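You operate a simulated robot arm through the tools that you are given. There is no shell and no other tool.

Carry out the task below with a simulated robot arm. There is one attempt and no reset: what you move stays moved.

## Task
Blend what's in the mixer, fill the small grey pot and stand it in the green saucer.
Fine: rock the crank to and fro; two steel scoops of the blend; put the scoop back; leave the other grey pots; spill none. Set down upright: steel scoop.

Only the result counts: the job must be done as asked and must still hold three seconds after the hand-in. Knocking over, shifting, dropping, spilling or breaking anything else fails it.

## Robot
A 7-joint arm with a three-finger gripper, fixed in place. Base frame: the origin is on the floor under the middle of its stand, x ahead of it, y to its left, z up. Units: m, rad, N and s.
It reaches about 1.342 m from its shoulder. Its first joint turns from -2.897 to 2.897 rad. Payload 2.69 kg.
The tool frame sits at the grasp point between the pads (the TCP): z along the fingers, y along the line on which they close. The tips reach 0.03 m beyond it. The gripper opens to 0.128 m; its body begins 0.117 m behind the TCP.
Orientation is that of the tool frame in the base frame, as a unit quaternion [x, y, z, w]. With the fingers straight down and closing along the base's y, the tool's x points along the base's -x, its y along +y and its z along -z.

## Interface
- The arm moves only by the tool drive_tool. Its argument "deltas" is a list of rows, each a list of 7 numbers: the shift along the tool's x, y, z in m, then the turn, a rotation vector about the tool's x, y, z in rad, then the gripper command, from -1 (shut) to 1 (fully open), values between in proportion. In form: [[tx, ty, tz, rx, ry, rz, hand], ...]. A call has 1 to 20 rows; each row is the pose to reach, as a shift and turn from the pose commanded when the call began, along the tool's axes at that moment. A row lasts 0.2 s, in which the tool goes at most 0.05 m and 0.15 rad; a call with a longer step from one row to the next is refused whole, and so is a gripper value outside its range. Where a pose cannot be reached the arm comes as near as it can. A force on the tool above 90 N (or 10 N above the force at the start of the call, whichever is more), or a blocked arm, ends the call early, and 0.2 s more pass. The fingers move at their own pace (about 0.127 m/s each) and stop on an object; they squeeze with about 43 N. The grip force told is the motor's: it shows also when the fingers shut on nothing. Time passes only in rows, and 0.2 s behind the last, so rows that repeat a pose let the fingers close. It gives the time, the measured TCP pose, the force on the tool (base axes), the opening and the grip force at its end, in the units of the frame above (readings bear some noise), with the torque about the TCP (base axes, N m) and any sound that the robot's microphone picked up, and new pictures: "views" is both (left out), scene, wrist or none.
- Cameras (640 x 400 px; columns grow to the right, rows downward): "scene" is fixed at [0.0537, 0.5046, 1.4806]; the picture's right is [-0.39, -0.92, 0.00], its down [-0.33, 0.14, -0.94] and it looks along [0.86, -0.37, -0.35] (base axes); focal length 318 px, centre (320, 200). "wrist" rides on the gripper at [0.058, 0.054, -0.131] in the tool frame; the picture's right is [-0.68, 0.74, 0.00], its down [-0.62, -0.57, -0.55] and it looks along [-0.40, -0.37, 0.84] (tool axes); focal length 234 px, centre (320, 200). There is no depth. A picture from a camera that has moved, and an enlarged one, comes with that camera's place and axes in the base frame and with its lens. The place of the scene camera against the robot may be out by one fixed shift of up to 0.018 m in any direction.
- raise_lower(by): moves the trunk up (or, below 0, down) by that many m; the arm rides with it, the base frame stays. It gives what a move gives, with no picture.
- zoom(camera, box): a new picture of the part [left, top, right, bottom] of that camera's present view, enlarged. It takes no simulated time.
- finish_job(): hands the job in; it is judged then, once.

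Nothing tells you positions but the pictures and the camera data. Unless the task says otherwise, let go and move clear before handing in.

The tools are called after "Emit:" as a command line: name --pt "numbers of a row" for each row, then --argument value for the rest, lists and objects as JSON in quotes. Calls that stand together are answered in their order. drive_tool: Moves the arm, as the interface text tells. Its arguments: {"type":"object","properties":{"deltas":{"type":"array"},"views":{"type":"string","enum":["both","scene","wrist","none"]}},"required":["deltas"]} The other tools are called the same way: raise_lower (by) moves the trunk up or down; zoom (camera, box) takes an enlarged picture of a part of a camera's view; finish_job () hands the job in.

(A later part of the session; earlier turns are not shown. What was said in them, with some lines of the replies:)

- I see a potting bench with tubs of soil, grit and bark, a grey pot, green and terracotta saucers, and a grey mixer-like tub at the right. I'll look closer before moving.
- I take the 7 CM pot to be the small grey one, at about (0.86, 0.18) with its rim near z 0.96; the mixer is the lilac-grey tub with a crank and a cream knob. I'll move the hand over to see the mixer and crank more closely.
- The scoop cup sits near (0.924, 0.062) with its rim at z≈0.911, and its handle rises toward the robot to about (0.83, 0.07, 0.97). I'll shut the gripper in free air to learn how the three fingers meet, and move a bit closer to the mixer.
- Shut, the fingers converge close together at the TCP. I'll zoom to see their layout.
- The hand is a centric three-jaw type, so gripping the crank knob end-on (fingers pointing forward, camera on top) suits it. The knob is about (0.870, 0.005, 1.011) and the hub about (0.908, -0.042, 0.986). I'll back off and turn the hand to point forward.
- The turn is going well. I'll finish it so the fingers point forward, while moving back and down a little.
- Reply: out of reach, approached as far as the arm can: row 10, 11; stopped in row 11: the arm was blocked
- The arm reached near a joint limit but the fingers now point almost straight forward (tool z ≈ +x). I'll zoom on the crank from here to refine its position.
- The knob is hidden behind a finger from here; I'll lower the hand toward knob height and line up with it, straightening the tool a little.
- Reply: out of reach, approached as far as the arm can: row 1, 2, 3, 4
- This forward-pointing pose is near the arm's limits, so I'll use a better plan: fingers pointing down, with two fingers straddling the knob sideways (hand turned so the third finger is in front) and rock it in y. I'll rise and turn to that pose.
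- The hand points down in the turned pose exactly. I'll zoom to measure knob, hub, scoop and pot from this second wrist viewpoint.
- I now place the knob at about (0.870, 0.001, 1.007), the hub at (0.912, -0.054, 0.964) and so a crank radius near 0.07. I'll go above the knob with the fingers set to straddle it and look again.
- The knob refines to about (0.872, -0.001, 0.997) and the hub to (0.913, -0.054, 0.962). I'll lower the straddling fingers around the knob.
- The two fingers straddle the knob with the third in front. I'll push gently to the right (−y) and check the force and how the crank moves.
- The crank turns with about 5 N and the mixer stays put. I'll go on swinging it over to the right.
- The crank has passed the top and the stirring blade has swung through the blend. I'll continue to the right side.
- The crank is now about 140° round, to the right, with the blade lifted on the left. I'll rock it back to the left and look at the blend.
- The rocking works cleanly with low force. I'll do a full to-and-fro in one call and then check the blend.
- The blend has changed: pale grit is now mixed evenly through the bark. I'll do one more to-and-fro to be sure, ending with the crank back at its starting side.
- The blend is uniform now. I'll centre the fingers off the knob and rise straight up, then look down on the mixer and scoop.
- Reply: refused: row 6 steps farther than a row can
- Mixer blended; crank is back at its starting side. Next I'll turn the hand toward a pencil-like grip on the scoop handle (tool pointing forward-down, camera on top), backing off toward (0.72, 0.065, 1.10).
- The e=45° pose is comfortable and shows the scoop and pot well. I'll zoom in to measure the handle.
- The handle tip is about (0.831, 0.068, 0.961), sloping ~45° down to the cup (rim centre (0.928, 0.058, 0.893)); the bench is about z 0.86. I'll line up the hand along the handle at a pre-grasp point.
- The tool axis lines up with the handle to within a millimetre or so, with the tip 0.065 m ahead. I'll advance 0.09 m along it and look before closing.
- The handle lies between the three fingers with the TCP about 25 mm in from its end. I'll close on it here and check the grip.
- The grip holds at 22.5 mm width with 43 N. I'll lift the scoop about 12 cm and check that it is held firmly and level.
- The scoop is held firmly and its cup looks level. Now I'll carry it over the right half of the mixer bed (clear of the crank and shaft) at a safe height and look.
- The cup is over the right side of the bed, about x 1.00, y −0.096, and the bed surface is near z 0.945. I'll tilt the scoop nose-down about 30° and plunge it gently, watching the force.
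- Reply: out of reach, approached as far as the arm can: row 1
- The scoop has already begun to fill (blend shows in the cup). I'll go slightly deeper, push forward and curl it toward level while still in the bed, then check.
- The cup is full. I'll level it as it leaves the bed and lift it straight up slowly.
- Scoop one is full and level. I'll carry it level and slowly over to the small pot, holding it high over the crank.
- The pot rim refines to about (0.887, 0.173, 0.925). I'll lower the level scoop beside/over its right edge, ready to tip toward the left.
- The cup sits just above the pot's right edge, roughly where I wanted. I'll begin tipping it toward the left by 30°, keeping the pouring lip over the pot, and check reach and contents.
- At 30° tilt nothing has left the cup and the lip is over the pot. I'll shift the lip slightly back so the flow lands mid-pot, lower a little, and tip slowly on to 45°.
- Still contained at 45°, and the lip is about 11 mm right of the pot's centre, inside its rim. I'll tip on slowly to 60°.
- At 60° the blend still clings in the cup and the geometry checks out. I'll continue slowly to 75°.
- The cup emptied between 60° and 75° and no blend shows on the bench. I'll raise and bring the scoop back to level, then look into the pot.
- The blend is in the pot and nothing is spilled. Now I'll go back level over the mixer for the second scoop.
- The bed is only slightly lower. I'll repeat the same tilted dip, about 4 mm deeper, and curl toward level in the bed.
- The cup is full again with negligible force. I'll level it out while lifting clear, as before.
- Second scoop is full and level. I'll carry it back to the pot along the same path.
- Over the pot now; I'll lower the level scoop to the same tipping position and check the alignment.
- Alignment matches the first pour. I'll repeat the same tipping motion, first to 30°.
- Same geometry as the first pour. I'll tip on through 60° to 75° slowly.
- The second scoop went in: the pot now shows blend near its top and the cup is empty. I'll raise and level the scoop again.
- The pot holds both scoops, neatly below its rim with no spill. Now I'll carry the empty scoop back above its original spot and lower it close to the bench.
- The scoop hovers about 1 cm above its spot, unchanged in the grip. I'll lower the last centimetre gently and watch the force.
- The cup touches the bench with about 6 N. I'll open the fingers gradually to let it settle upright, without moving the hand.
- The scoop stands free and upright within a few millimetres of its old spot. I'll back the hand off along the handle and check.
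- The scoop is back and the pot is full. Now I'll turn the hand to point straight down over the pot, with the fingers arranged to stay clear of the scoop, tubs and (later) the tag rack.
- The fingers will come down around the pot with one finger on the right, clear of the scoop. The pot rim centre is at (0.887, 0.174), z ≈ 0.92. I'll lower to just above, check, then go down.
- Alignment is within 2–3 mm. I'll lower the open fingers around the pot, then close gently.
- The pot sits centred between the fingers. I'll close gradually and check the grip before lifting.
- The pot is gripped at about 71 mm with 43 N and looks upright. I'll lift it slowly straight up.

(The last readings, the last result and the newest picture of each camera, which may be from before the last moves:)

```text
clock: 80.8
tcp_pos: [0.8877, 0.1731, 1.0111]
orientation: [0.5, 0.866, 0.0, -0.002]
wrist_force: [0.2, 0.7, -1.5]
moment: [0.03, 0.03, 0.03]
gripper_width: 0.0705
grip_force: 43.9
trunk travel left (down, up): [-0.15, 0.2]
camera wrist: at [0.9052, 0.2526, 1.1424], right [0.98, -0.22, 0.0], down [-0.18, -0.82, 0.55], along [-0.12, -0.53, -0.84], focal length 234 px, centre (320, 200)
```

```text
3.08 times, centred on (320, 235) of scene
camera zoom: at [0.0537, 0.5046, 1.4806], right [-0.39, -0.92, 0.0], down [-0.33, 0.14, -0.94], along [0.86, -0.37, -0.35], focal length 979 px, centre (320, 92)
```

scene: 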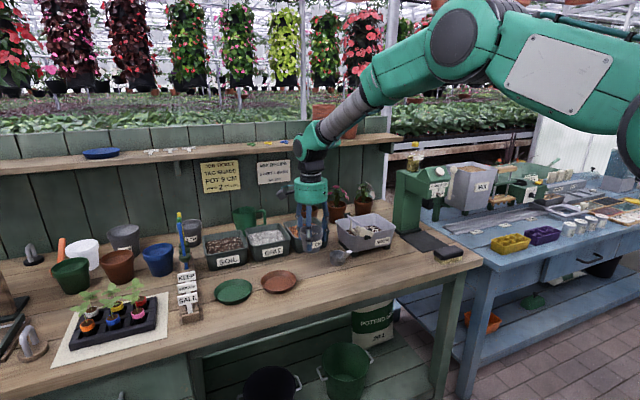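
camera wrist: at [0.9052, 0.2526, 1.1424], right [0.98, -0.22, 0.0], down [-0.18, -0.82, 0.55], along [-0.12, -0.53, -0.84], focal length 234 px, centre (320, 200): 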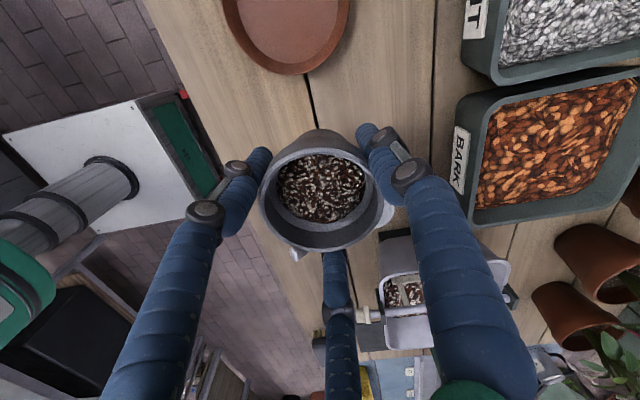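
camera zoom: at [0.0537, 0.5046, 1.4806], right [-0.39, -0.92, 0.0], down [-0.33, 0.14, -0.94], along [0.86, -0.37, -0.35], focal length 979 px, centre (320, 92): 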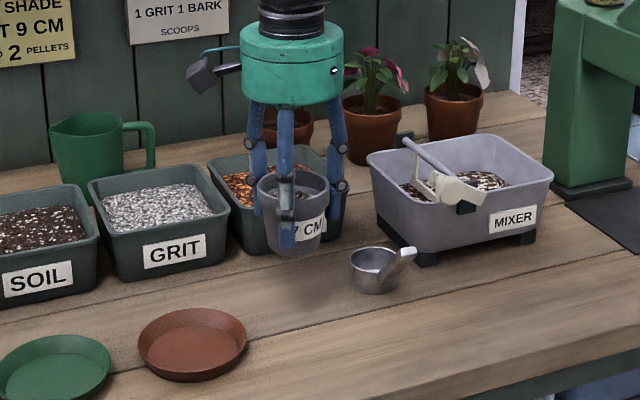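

The pot is held upright with its contents. I'll raise it a bit and move left over the terracotta saucer to get a direct look at the green saucer.

Emit:
drive_tool --pt "0 0 -0.025 0 0 0 -1" --pt "0.019 0.0109 -0.045 0 0 0 -1" --pt "0.04 0.0229 -0.06 0 0 0 -1" --pt "0.0617 0.0353 -0.075 0 0 0 -1" --pt "0.0836 0.0479 -0.085 0 0 0 -1" --pt "0.1054 0.0604 -0.089 0 0 0 -1" --pt "0.1273 0.0729 -0.089 0 0 0 -1" --pt "0.1491 0.0854 -0.089 0 0 0 -1" --pt "0.171 0.0979 -0.089 0 0 0 -1" --views "both"

Emit:
zoom --camera "wrist" --box '[160, 0, 480, 200]'

Emit:
zoom --camera "scene" --box '[160, 170, 340, 320]'

```text
clock: 82.8
tcp_pos: [0.8888, 0.3699, 1.1]
orientation: [0.5, 0.866, -0.001, -0.003]
wrist_force: [-0.4, 0.4, -1.2]
moment: [0.03, -0.01, 0.01]
gripper_width: 0.0705
grip_force: 42.9
trunk travel left (down, up): [-0.15, 0.2]
camera wrist: at [0.9052, 0.4497, 1.2308], right [0.98, -0.22, 0.0], down [-0.18, -0.82, 0.55], along [-0.12, -0.53, -0.84], focal length 234 px, centre (320, 200)
```

scene: 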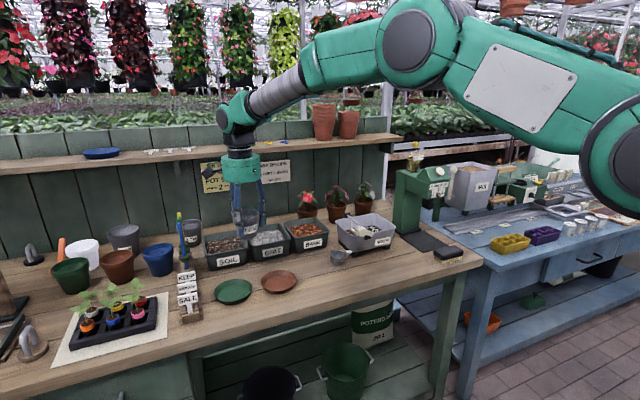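
wrist: 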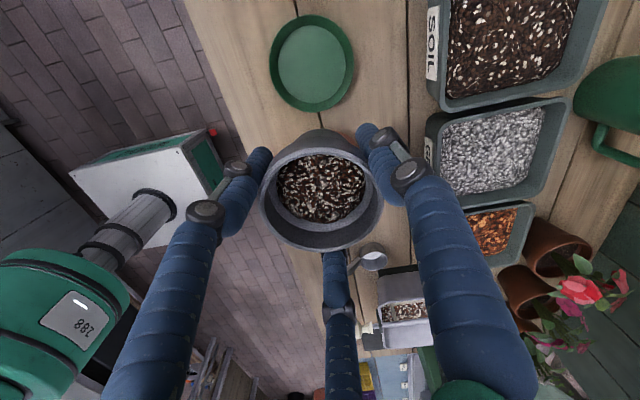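

```text
2.00 times, centred on (320, 100) of wrist
camera zoom: at [0.9052, 0.4497, 1.2308], right [0.98, -0.22, 0.0], down [-0.18, -0.82, 0.55], along [-0.12, -0.53, -0.84], focal length 468 px, centre (320, 400)
```

zoom: 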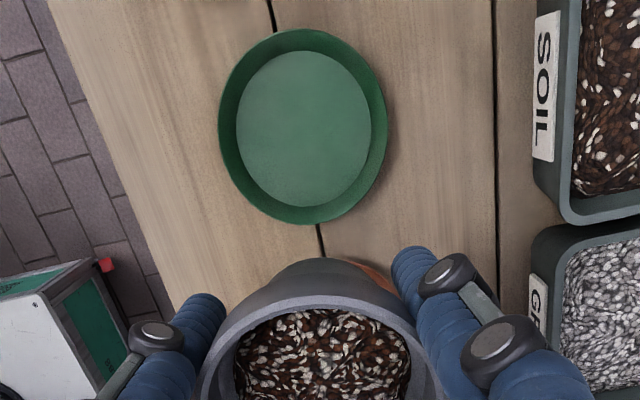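

```text
2.67 times, centred on (250, 245) of scene
camera zoom: at [0.0537, 0.5046, 1.4806], right [-0.39, -0.92, 0.0], down [-0.33, 0.14, -0.94], along [0.86, -0.37, -0.35], focal length 848 px, centre (507, 80)
```

zoom: 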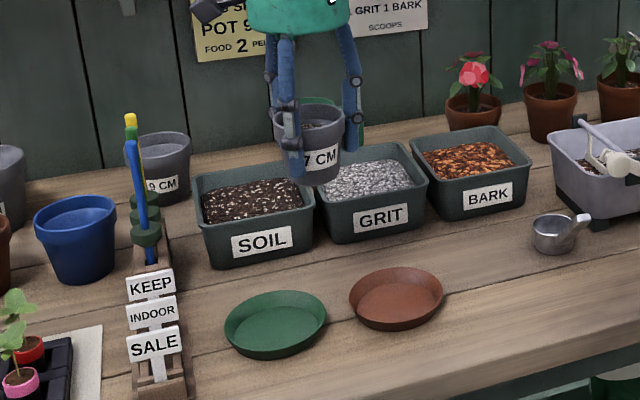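

The green saucer's floor centre is about (0.890, 0.434). I need to know how far the pot's base extends below the fingertips (to clear the saucer's rim), so I'll zoom in on the held pot and the saucer.

Emit:
zoom --camera "scene" --box '[225, 180, 275, 230]'

Emit:
zoom --camera "scene" --box '[205, 260, 305, 320]'

```text
8.00 times, centred on (250, 205) of scene
camera zoom: at [0.0537, 0.5046, 1.4806], right [-0.39, -0.92, 0.0], down [-0.33, 0.14, -0.94], along [0.86, -0.37, -0.35], focal length 2545 px, centre (880, 160)
```

zoom: 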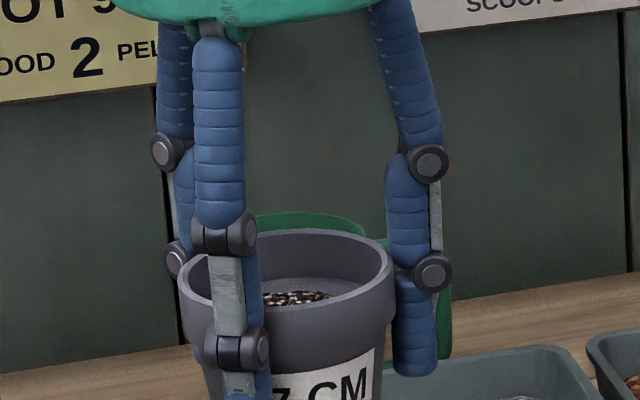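

```text
6.40 times, centred on (255, 290) of scene
camera zoom: at [0.0537, 0.5046, 1.4806], right [-0.39, -0.92, 0.0], down [-0.33, 0.14, -0.94], along [0.86, -0.37, -0.35], focal length 2036 px, centre (736, -376)
```

zoom: 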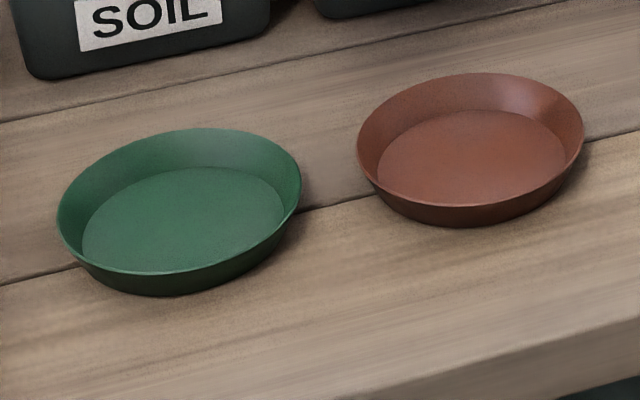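

Emit:
zoom --camera "scene" --box '[225, 195, 275, 235]'

```text
10.00 times, centred on (250, 215) of scene
camera zoom: at [0.0537, 0.5046, 1.4806], right [-0.39, -0.92, 0.0], down [-0.33, 0.14, -0.94], along [0.86, -0.37, -0.35], focal length 3181 px, centre (1020, 50)
```

zoom: 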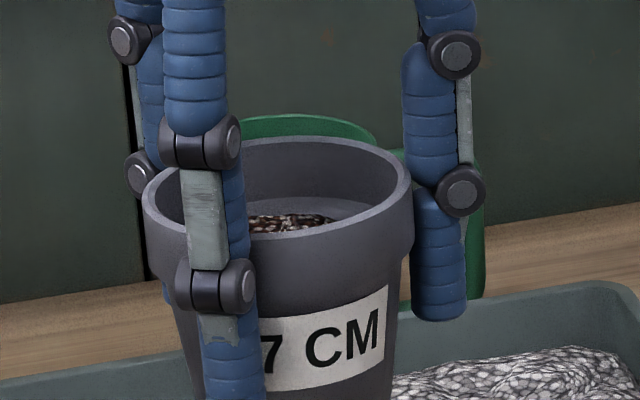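

By my measurements the pot base hangs 2–2.8 cm below the fingertips and the saucer's rim is only ~1.5 cm above its floor, so there is clearance. I'll move over the saucer centre and lower to just above it.

Emit:
drive_tool --pt "0.018 0.0103 0 0 0 0 -1" --pt "0.0363 0.0207 0 0 0 0 -1" --pt "0.0544 0.031 0 0 0 0 -1" --pt "0.0544 0.031 0.04 0 0 0 -1" --pt "0.0544 0.031 0.08 0 0 0 -1" --pt "0.0544 0.031 0.115 0 0 0 -1" --pt "0.0544 0.031 0.14 0 0 0 -1" --views "both"

Emit:
zoom --camera "scene" --box '[190, 230, 290, 310]'

Emit:
zoom --camera "wrist" --box '[200, 60, 440, 280]'

```text
clock: 84.4
tcp_pos: [0.8884, 0.4359, 0.9611]
orientation: [0.5, 0.866, 0.0, -0.001]
wrist_force: [0.2, 1.0, -1.0]
moment: [-0.02, 0.02, 0.0]
gripper_width: 0.0706
grip_force: 43.3
trunk travel left (down, up): [-0.15, 0.2]
camera wrist: at [0.9057, 0.5147, 1.0914], right [0.98, -0.22, 0.0], down [-0.18, -0.82, 0.55], along [-0.12, -0.53, -0.84], focal length 234 px, centre (320, 200)
```

scene: 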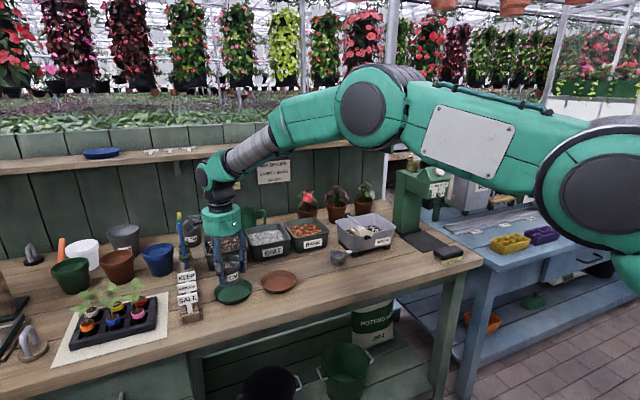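
wrist: 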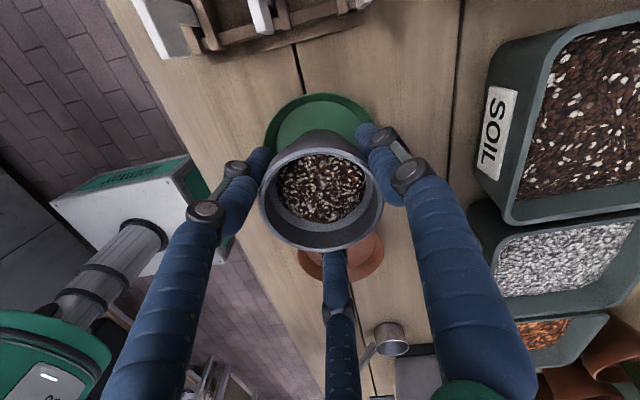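

```text
5.00 times, centred on (240, 270) of scene
camera zoom: at [0.0537, 0.5046, 1.4806], right [-0.39, -0.92, 0.0], down [-0.33, 0.14, -0.94], along [0.86, -0.37, -0.35], focal length 1591 px, centre (720, -150)
```

zoom: 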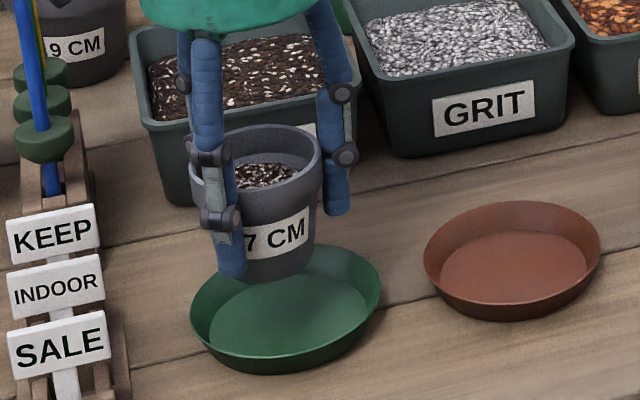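

```text
1.82 times, centred on (320, 170) of wrist
camera zoom: at [0.9057, 0.5147, 1.0914], right [0.98, -0.22, 0.0], down [-0.18, -0.82, 0.55], along [-0.12, -0.53, -0.84], focal length 426 px, centre (320, 254)
```

zoom: 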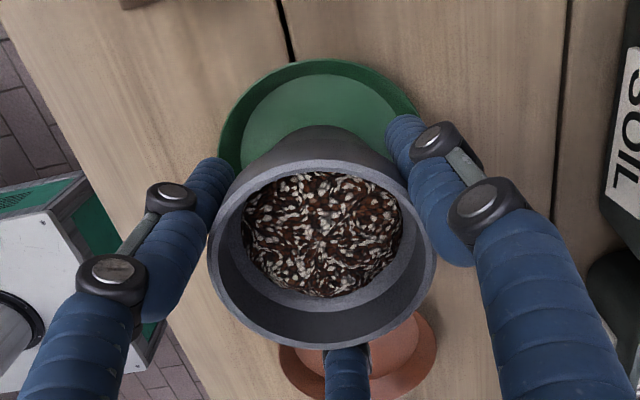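

The pot is about 4 cm above the saucer floor and roughly 6–7 mm left of its centre. I'll shift it right a little and lower to about 1 cm above contact to check finger clearance.

Emit:
drive_tool --pt "-0.0045 -0.0043 0.005 0 0 0 -1" --pt "-0.0045 -0.0043 0.018 0 0 0 -1" --pt "-0.0045 -0.0043 0.03 0 0 0 -1" --pt "-0.0045 -0.0043 0.034 0 0 0 -1" --views "both"

Emit:
zoom --camera "scene" --box '[200, 250, 270, 310]'

Emit:
zoom --camera "wrist" --box '[200, 60, 440, 280]'

```text
clock: 85.4
tcp_pos: [0.8849, 0.4295, 0.9268]
orientation: [0.5, 0.866, 0.0, -0.003]
wrist_force: [-0.2, -0.4, -1.3]
moment: [-0.02, 0.0, 0.0]
gripper_width: 0.0706
grip_force: 43.6
trunk travel left (down, up): [-0.15, 0.2]
camera wrist: at [0.9022, 0.508, 1.0576], right [0.98, -0.22, 0.0], down [-0.18, -0.82, 0.55], along [-0.12, -0.53, -0.84], focal length 234 px, centre (320, 200)
```

scene: 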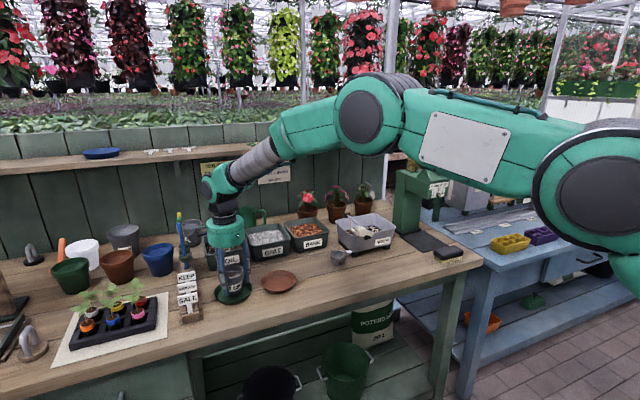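
wrist: 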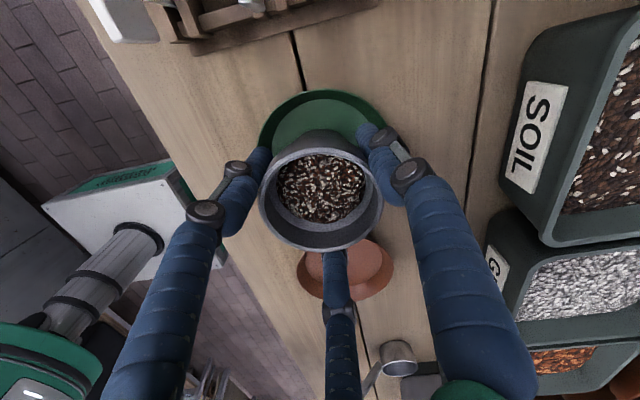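

```text
6.67 times, centred on (235, 280) of scene
camera zoom: at [0.0537, 0.5046, 1.4806], right [-0.39, -0.92, 0.0], down [-0.33, 0.14, -0.94], along [0.86, -0.37, -0.35], focal length 2121 px, centre (887, -333)
```

zoom: 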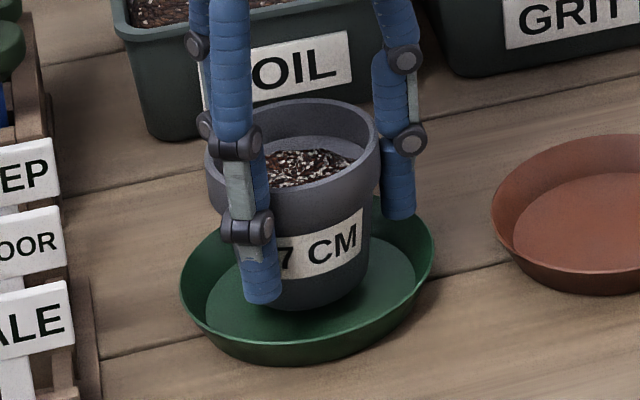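

```text
1.82 times, centred on (320, 170) of wrist
camera zoom: at [0.9022, 0.508, 1.0576], right [0.98, -0.22, 0.0], down [-0.18, -0.82, 0.55], along [-0.12, -0.53, -0.84], focal length 426 px, centre (320, 254)
```

zoom: 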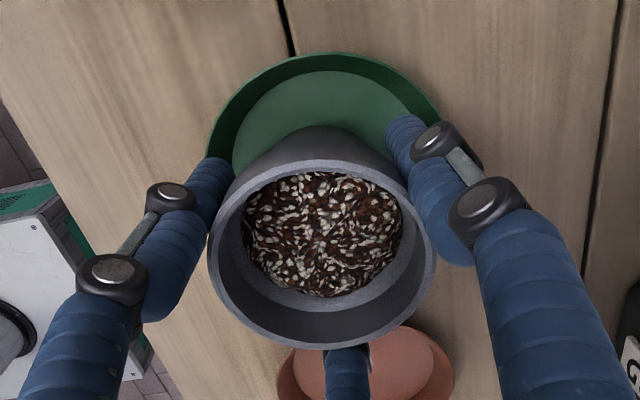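

Checked with depth taken into account: fingertips are ~2.4 cm above the saucer's rim level, the pot is centred, and its base is ~1.2 cm above the saucer floor. I'll lower it gently and watch for contact force.

Emit:
drive_tool --pt "0 0 0.003 0 0 0 -1" --pt "0 0 0.006 0 0 0 -1" --pt "0 0 0.0085 0 0 0 -1" --views "none"

```text
clock: 86.2
tcp_pos: [0.8839, 0.4283, 0.9192]
orientation: [0.5, 0.866, 0.0, -0.002]
wrist_force: [-0.3, -0.7, -0.7]
moment: [-0.01, 0.0, 0.02]
gripper_width: 0.0706
grip_force: 43.0
trunk travel left (down, up): [-0.15, 0.2]
```

No contact yet. Down another 2 mm.

Emit:
drive_tool --pt "0 0 0.001 0 0 0 -1" --pt "0 0 0.002 0 0 0 -1" --views "none"

```text
clock: 86.8
tcp_pos: [0.8845, 0.429, 0.9161]
orientation: [0.5, 0.866, 0.0, -0.002]
wrist_force: [0.4, 0.4, -0.4]
moment: [-0.03, 0.0, 0.03]
gripper_width: 0.0706
grip_force: 43.1
trunk travel left (down, up): [-0.15, 0.2]
```

Emit:
drive_tool --pt "0 0 0.001 0 0 0 -1" --pt "0 0 0.002 0 0 0 -1" --views "none"

```text
clock: 87.4
tcp_pos: [0.885, 0.4287, 0.9161]
orientation: [0.5, 0.866, 0.001, -0.002]
wrist_force: [0.0, 2.0, 5.4]
moment: [0.15, 0.03, 0.04]
gripper_width: 0.0703
grip_force: 43.2
trunk travel left (down, up): [-0.15, 0.2]
```

There is contact now, with 5 N at TCP z ≈ 0.916 as expected. I'll look before releasing.

Emit:
zoom --camera "scene" --box '[200, 250, 270, 310]'

Emit:
zoom --camera "wrist" --box '[200, 60, 440, 280]'

```text
6.67 times, centred on (235, 280) of scene
camera zoom: at [0.0537, 0.5046, 1.4806], right [-0.39, -0.92, 0.0], down [-0.33, 0.14, -0.94], along [0.86, -0.37, -0.35], focal length 2121 px, centre (887, -333)
```

zoom: 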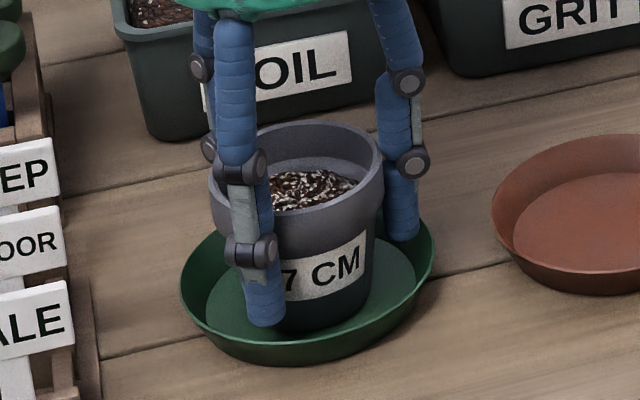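

```text
1.82 times, centred on (320, 170) of wrist
camera zoom: at [0.9017, 0.5074, 1.0463], right [0.98, -0.22, 0.0], down [-0.18, -0.82, 0.55], along [-0.12, -0.53, -0.84], focal length 426 px, centre (320, 254)
```

zoom: 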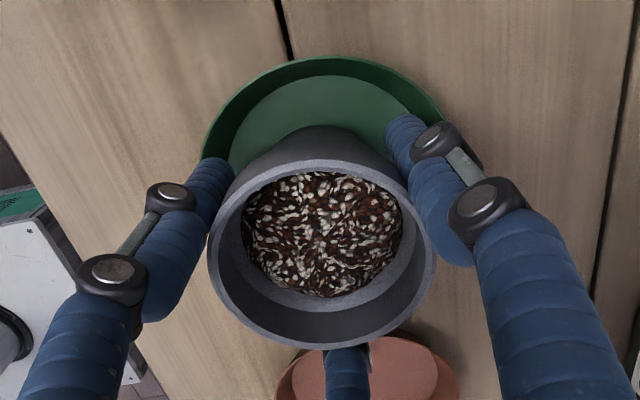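

The pot stands inside the saucer with the fingers clear of its rim. I'll open gradually and stay still.

Emit:
drive_tool --pt "0 0 0 0 0 0 0.1" --pt "0 0 0 0 0 0 0.14" --pt "0 0 0 0 0 0 0.2" --pt "0 0 0 0 0 0 0.28" --pt "0 0 0 0 0 0 0.36" --pt "0 0 0 0 0 0 0.42" --views "both"

Emit:
zoom --camera "scene" --box '[200, 250, 270, 310]'

Emit:
zoom --camera "wrist" --box '[200, 60, 440, 280]'

```text
clock: 88.8
tcp_pos: [0.8838, 0.4281, 0.9137]
orientation: [0.5, 0.866, 0.0, -0.002]
wrist_force: [-0.1, -0.4, 0.5]
moment: [-0.02, 0.03, -0.01]
gripper_width: 0.0905
grip_force: 0.0
trunk travel left (down, up): [-0.15, 0.2]
camera wrist: at [0.9017, 0.5071, 1.0449], right [0.98, -0.22, 0.0], down [-0.18, -0.82, 0.55], along [-0.12, -0.53, -0.84], focal length 234 px, centre (320, 200)
```

scene: 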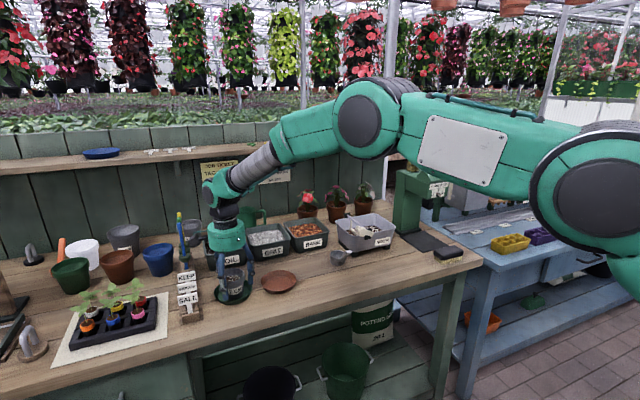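
wrist: 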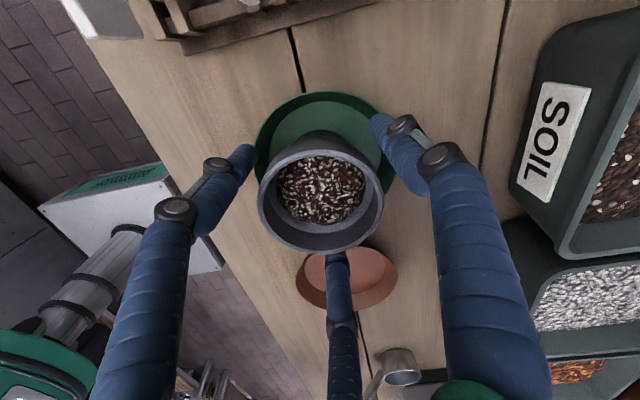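

```text
6.67 times, centred on (235, 280) of scene
camera zoom: at [0.0537, 0.5046, 1.4806], right [-0.39, -0.92, 0.0], down [-0.33, 0.14, -0.94], along [0.86, -0.37, -0.35], focal length 2121 px, centre (887, -333)
```

zoom: 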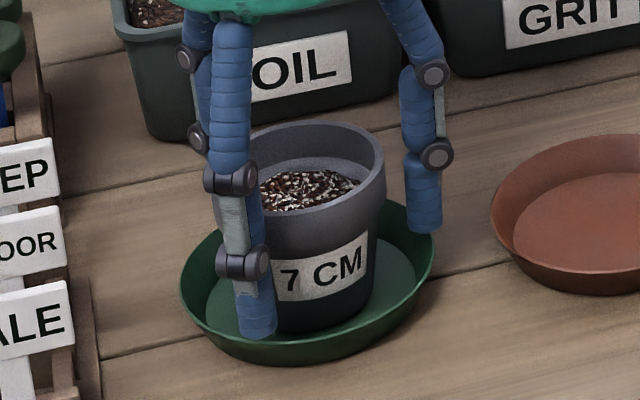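

```text
1.82 times, centred on (320, 170) of wrist
camera zoom: at [0.9017, 0.5071, 1.0449], right [0.98, -0.22, 0.0], down [-0.18, -0.82, 0.55], along [-0.12, -0.53, -0.84], focal length 426 px, centre (320, 254)
```

zoom: 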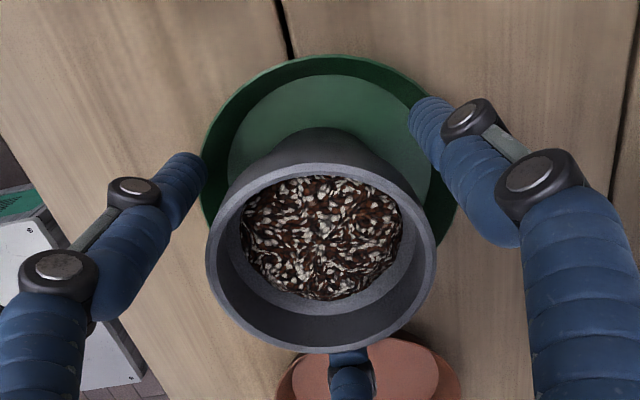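

The pot stands upright in the green saucer. I'll open a little more and rise straight up.

Emit:
drive_tool --pt "0 0 0 0 0 0 0.56" --pt "0 0 -0.005 0 0 0 0.56" --pt "0 0 -0.02 0 0 0 0.56" --pt "0 0 -0.045 0 0 0 0.56" --pt "0 0 -0.08 0 0 0 0.56" --pt "0 0 -0.12 0 0 0 0.56" --pt "0 0 -0.165 0 0 0 0.56" --views "both"

Emit:
zoom --camera "scene" --box '[180, 230, 300, 320]'

Emit:
zoom --camera "wrist" --box '[200, 40, 440, 240]'

```text
clock: 90.4
tcp_pos: [0.8851, 0.4288, 1.0803]
orientation: [0.499, 0.866, -0.001, -0.003]
wrist_force: [0.3, -0.3, -0.1]
moment: [0.01, -0.01, -0.01]
gripper_width: 0.0999
grip_force: 0.0
trunk travel left (down, up): [-0.15, 0.2]
camera wrist: at [0.9025, 0.5081, 1.2108], right [0.98, -0.22, 0.0], down [-0.18, -0.82, 0.55], along [-0.12, -0.53, -0.84], focal length 234 px, centre (320, 200)
```

scene: 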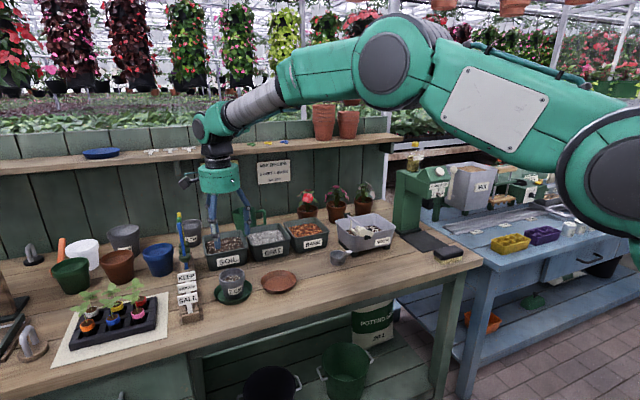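
wrist: 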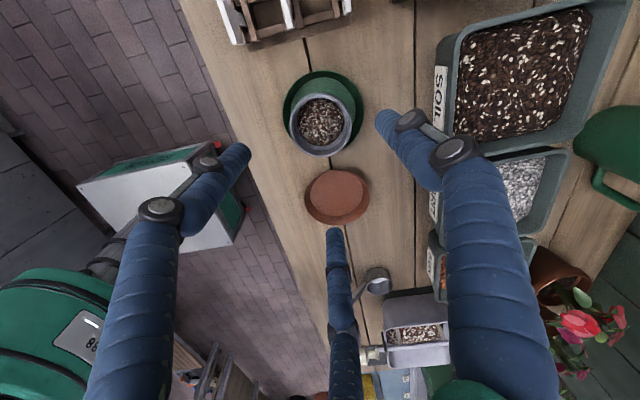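

```text
4.44 times, centred on (240, 275) of scene
camera zoom: at [0.0537, 0.5046, 1.4806], right [-0.39, -0.92, 0.0], down [-0.33, 0.14, -0.94], along [0.86, -0.37, -0.35], focal length 1414 px, centre (676, -133)
```

zoom: 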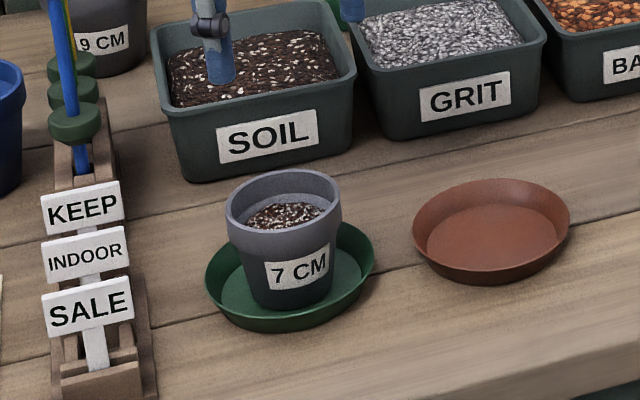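

```text
2.00 times, centred on (320, 140) of wrist
camera zoom: at [0.9025, 0.5081, 1.2108], right [0.98, -0.22, 0.0], down [-0.18, -0.82, 0.55], along [-0.12, -0.53, -0.84], focal length 468 px, centre (320, 320)
```

zoom: 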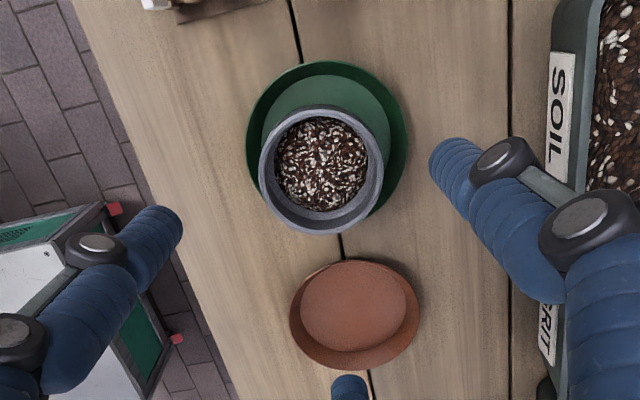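

The pot stands upright and centred in the green saucer. I'll rise further clear and compare the scene with the start, especially the scoop and mixer.

Emit:
drive_tool --pt "0 0 -0.04 0 0 0 0.56" --pt "0 0 -0.08 0 0 0 0.56" --pt "0 0 -0.12 0 0 0 0.56" --views "scene"

Emit:
zoom --camera "scene" --box '[280, 170, 480, 295]'

Emit:
zoom --camera "scene" --box '[160, 190, 360, 315]'

Emit:
zoom --camera "scene" --box '[0, 200, 200, 325]'

```text
clock: 91.2
tcp_pos: [0.8843, 0.429, 1.1991]
orientation: [0.5, 0.866, -0.001, -0.003]
wrist_force: [0.3, 0.5, 0.0]
moment: [0.01, 0.02, -0.02]
gripper_width: 0.0999
grip_force: 0.0
trunk travel left (down, up): [-0.15, 0.2]
```

scene: 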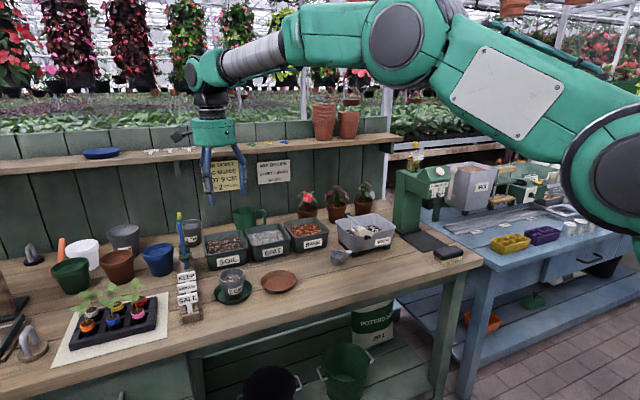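

```text
3.20 times, centred on (380, 232) of scene
camera zoom: at [0.0537, 0.5046, 1.4806], right [-0.39, -0.92, 0.0], down [-0.33, 0.14, -0.94], along [0.86, -0.37, -0.35], focal length 1018 px, centre (128, 96)
```

zoom: 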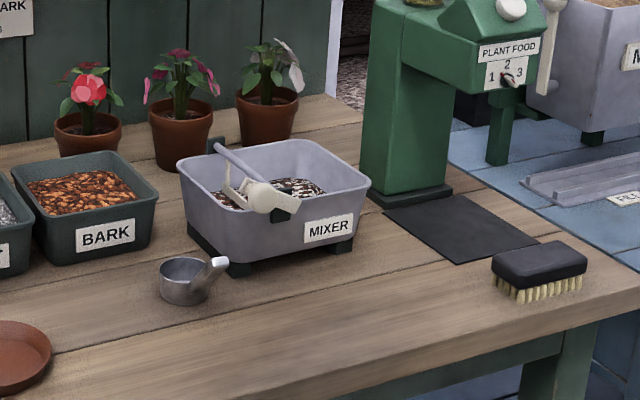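

```text
3.20 times, centred on (260, 252) of scene
camera zoom: at [0.0537, 0.5046, 1.4806], right [-0.39, -0.92, 0.0], down [-0.33, 0.14, -0.94], along [0.86, -0.37, -0.35], focal length 1018 px, centre (512, 32)
```

zoom: 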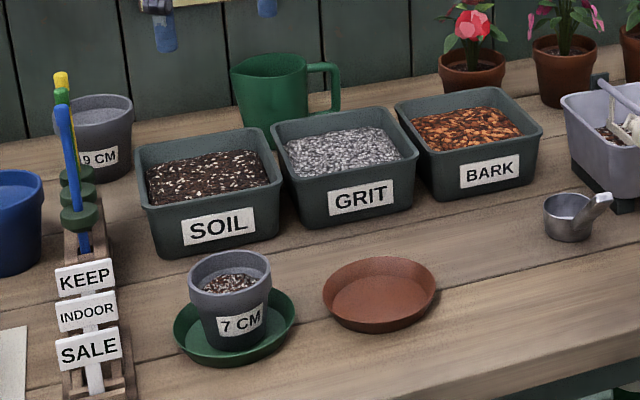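

```text
3.20 times, centred on (100, 262) of scene
camera zoom: at [0.0537, 0.5046, 1.4806], right [-0.39, -0.92, 0.0], down [-0.33, 0.14, -0.94], along [0.86, -0.37, -0.35], focal length 1018 px, centre (1024, 0)
```

zoom: 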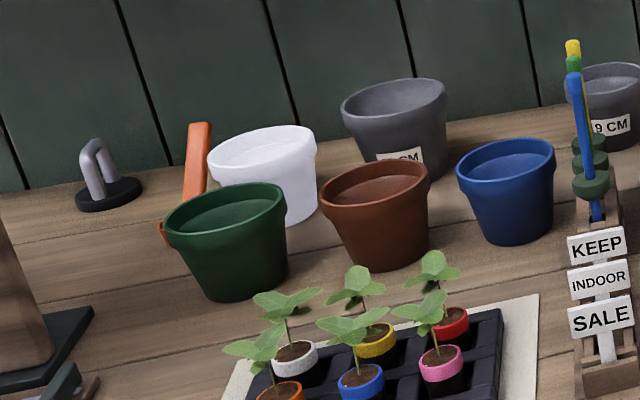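

Everything matches the start except as asked. The blend is mixed, the 7 CM pot holds two scoops and stands upright in the green saucer, and the scoop is upright back in its place. No spill shows, the other pots are untouched and the hand is clear, so I'm handing in.

Emit:
finish_job

```text
The job is handed in.
```

I handed the job in after the camera checks showed it done as asked; I haven't seen the verdict.

- **Blend:** I rocked the crank to and fro three times. The bark and grit look evenly mixed, and the crank is back at the side it started from.
- **Pot:** The small grey pot (labelled 7 CM) took two scoops of the blend from the steel scoop. It stands upright in the green saucer, with the blend below its rim.
- **Scoop:** It is upright, within about 5 mm of where it started.
- **Rest of the bench:** I saw no spilled blend and nothing else moved, including the other grey pots. The hand is open and well clear of everything.
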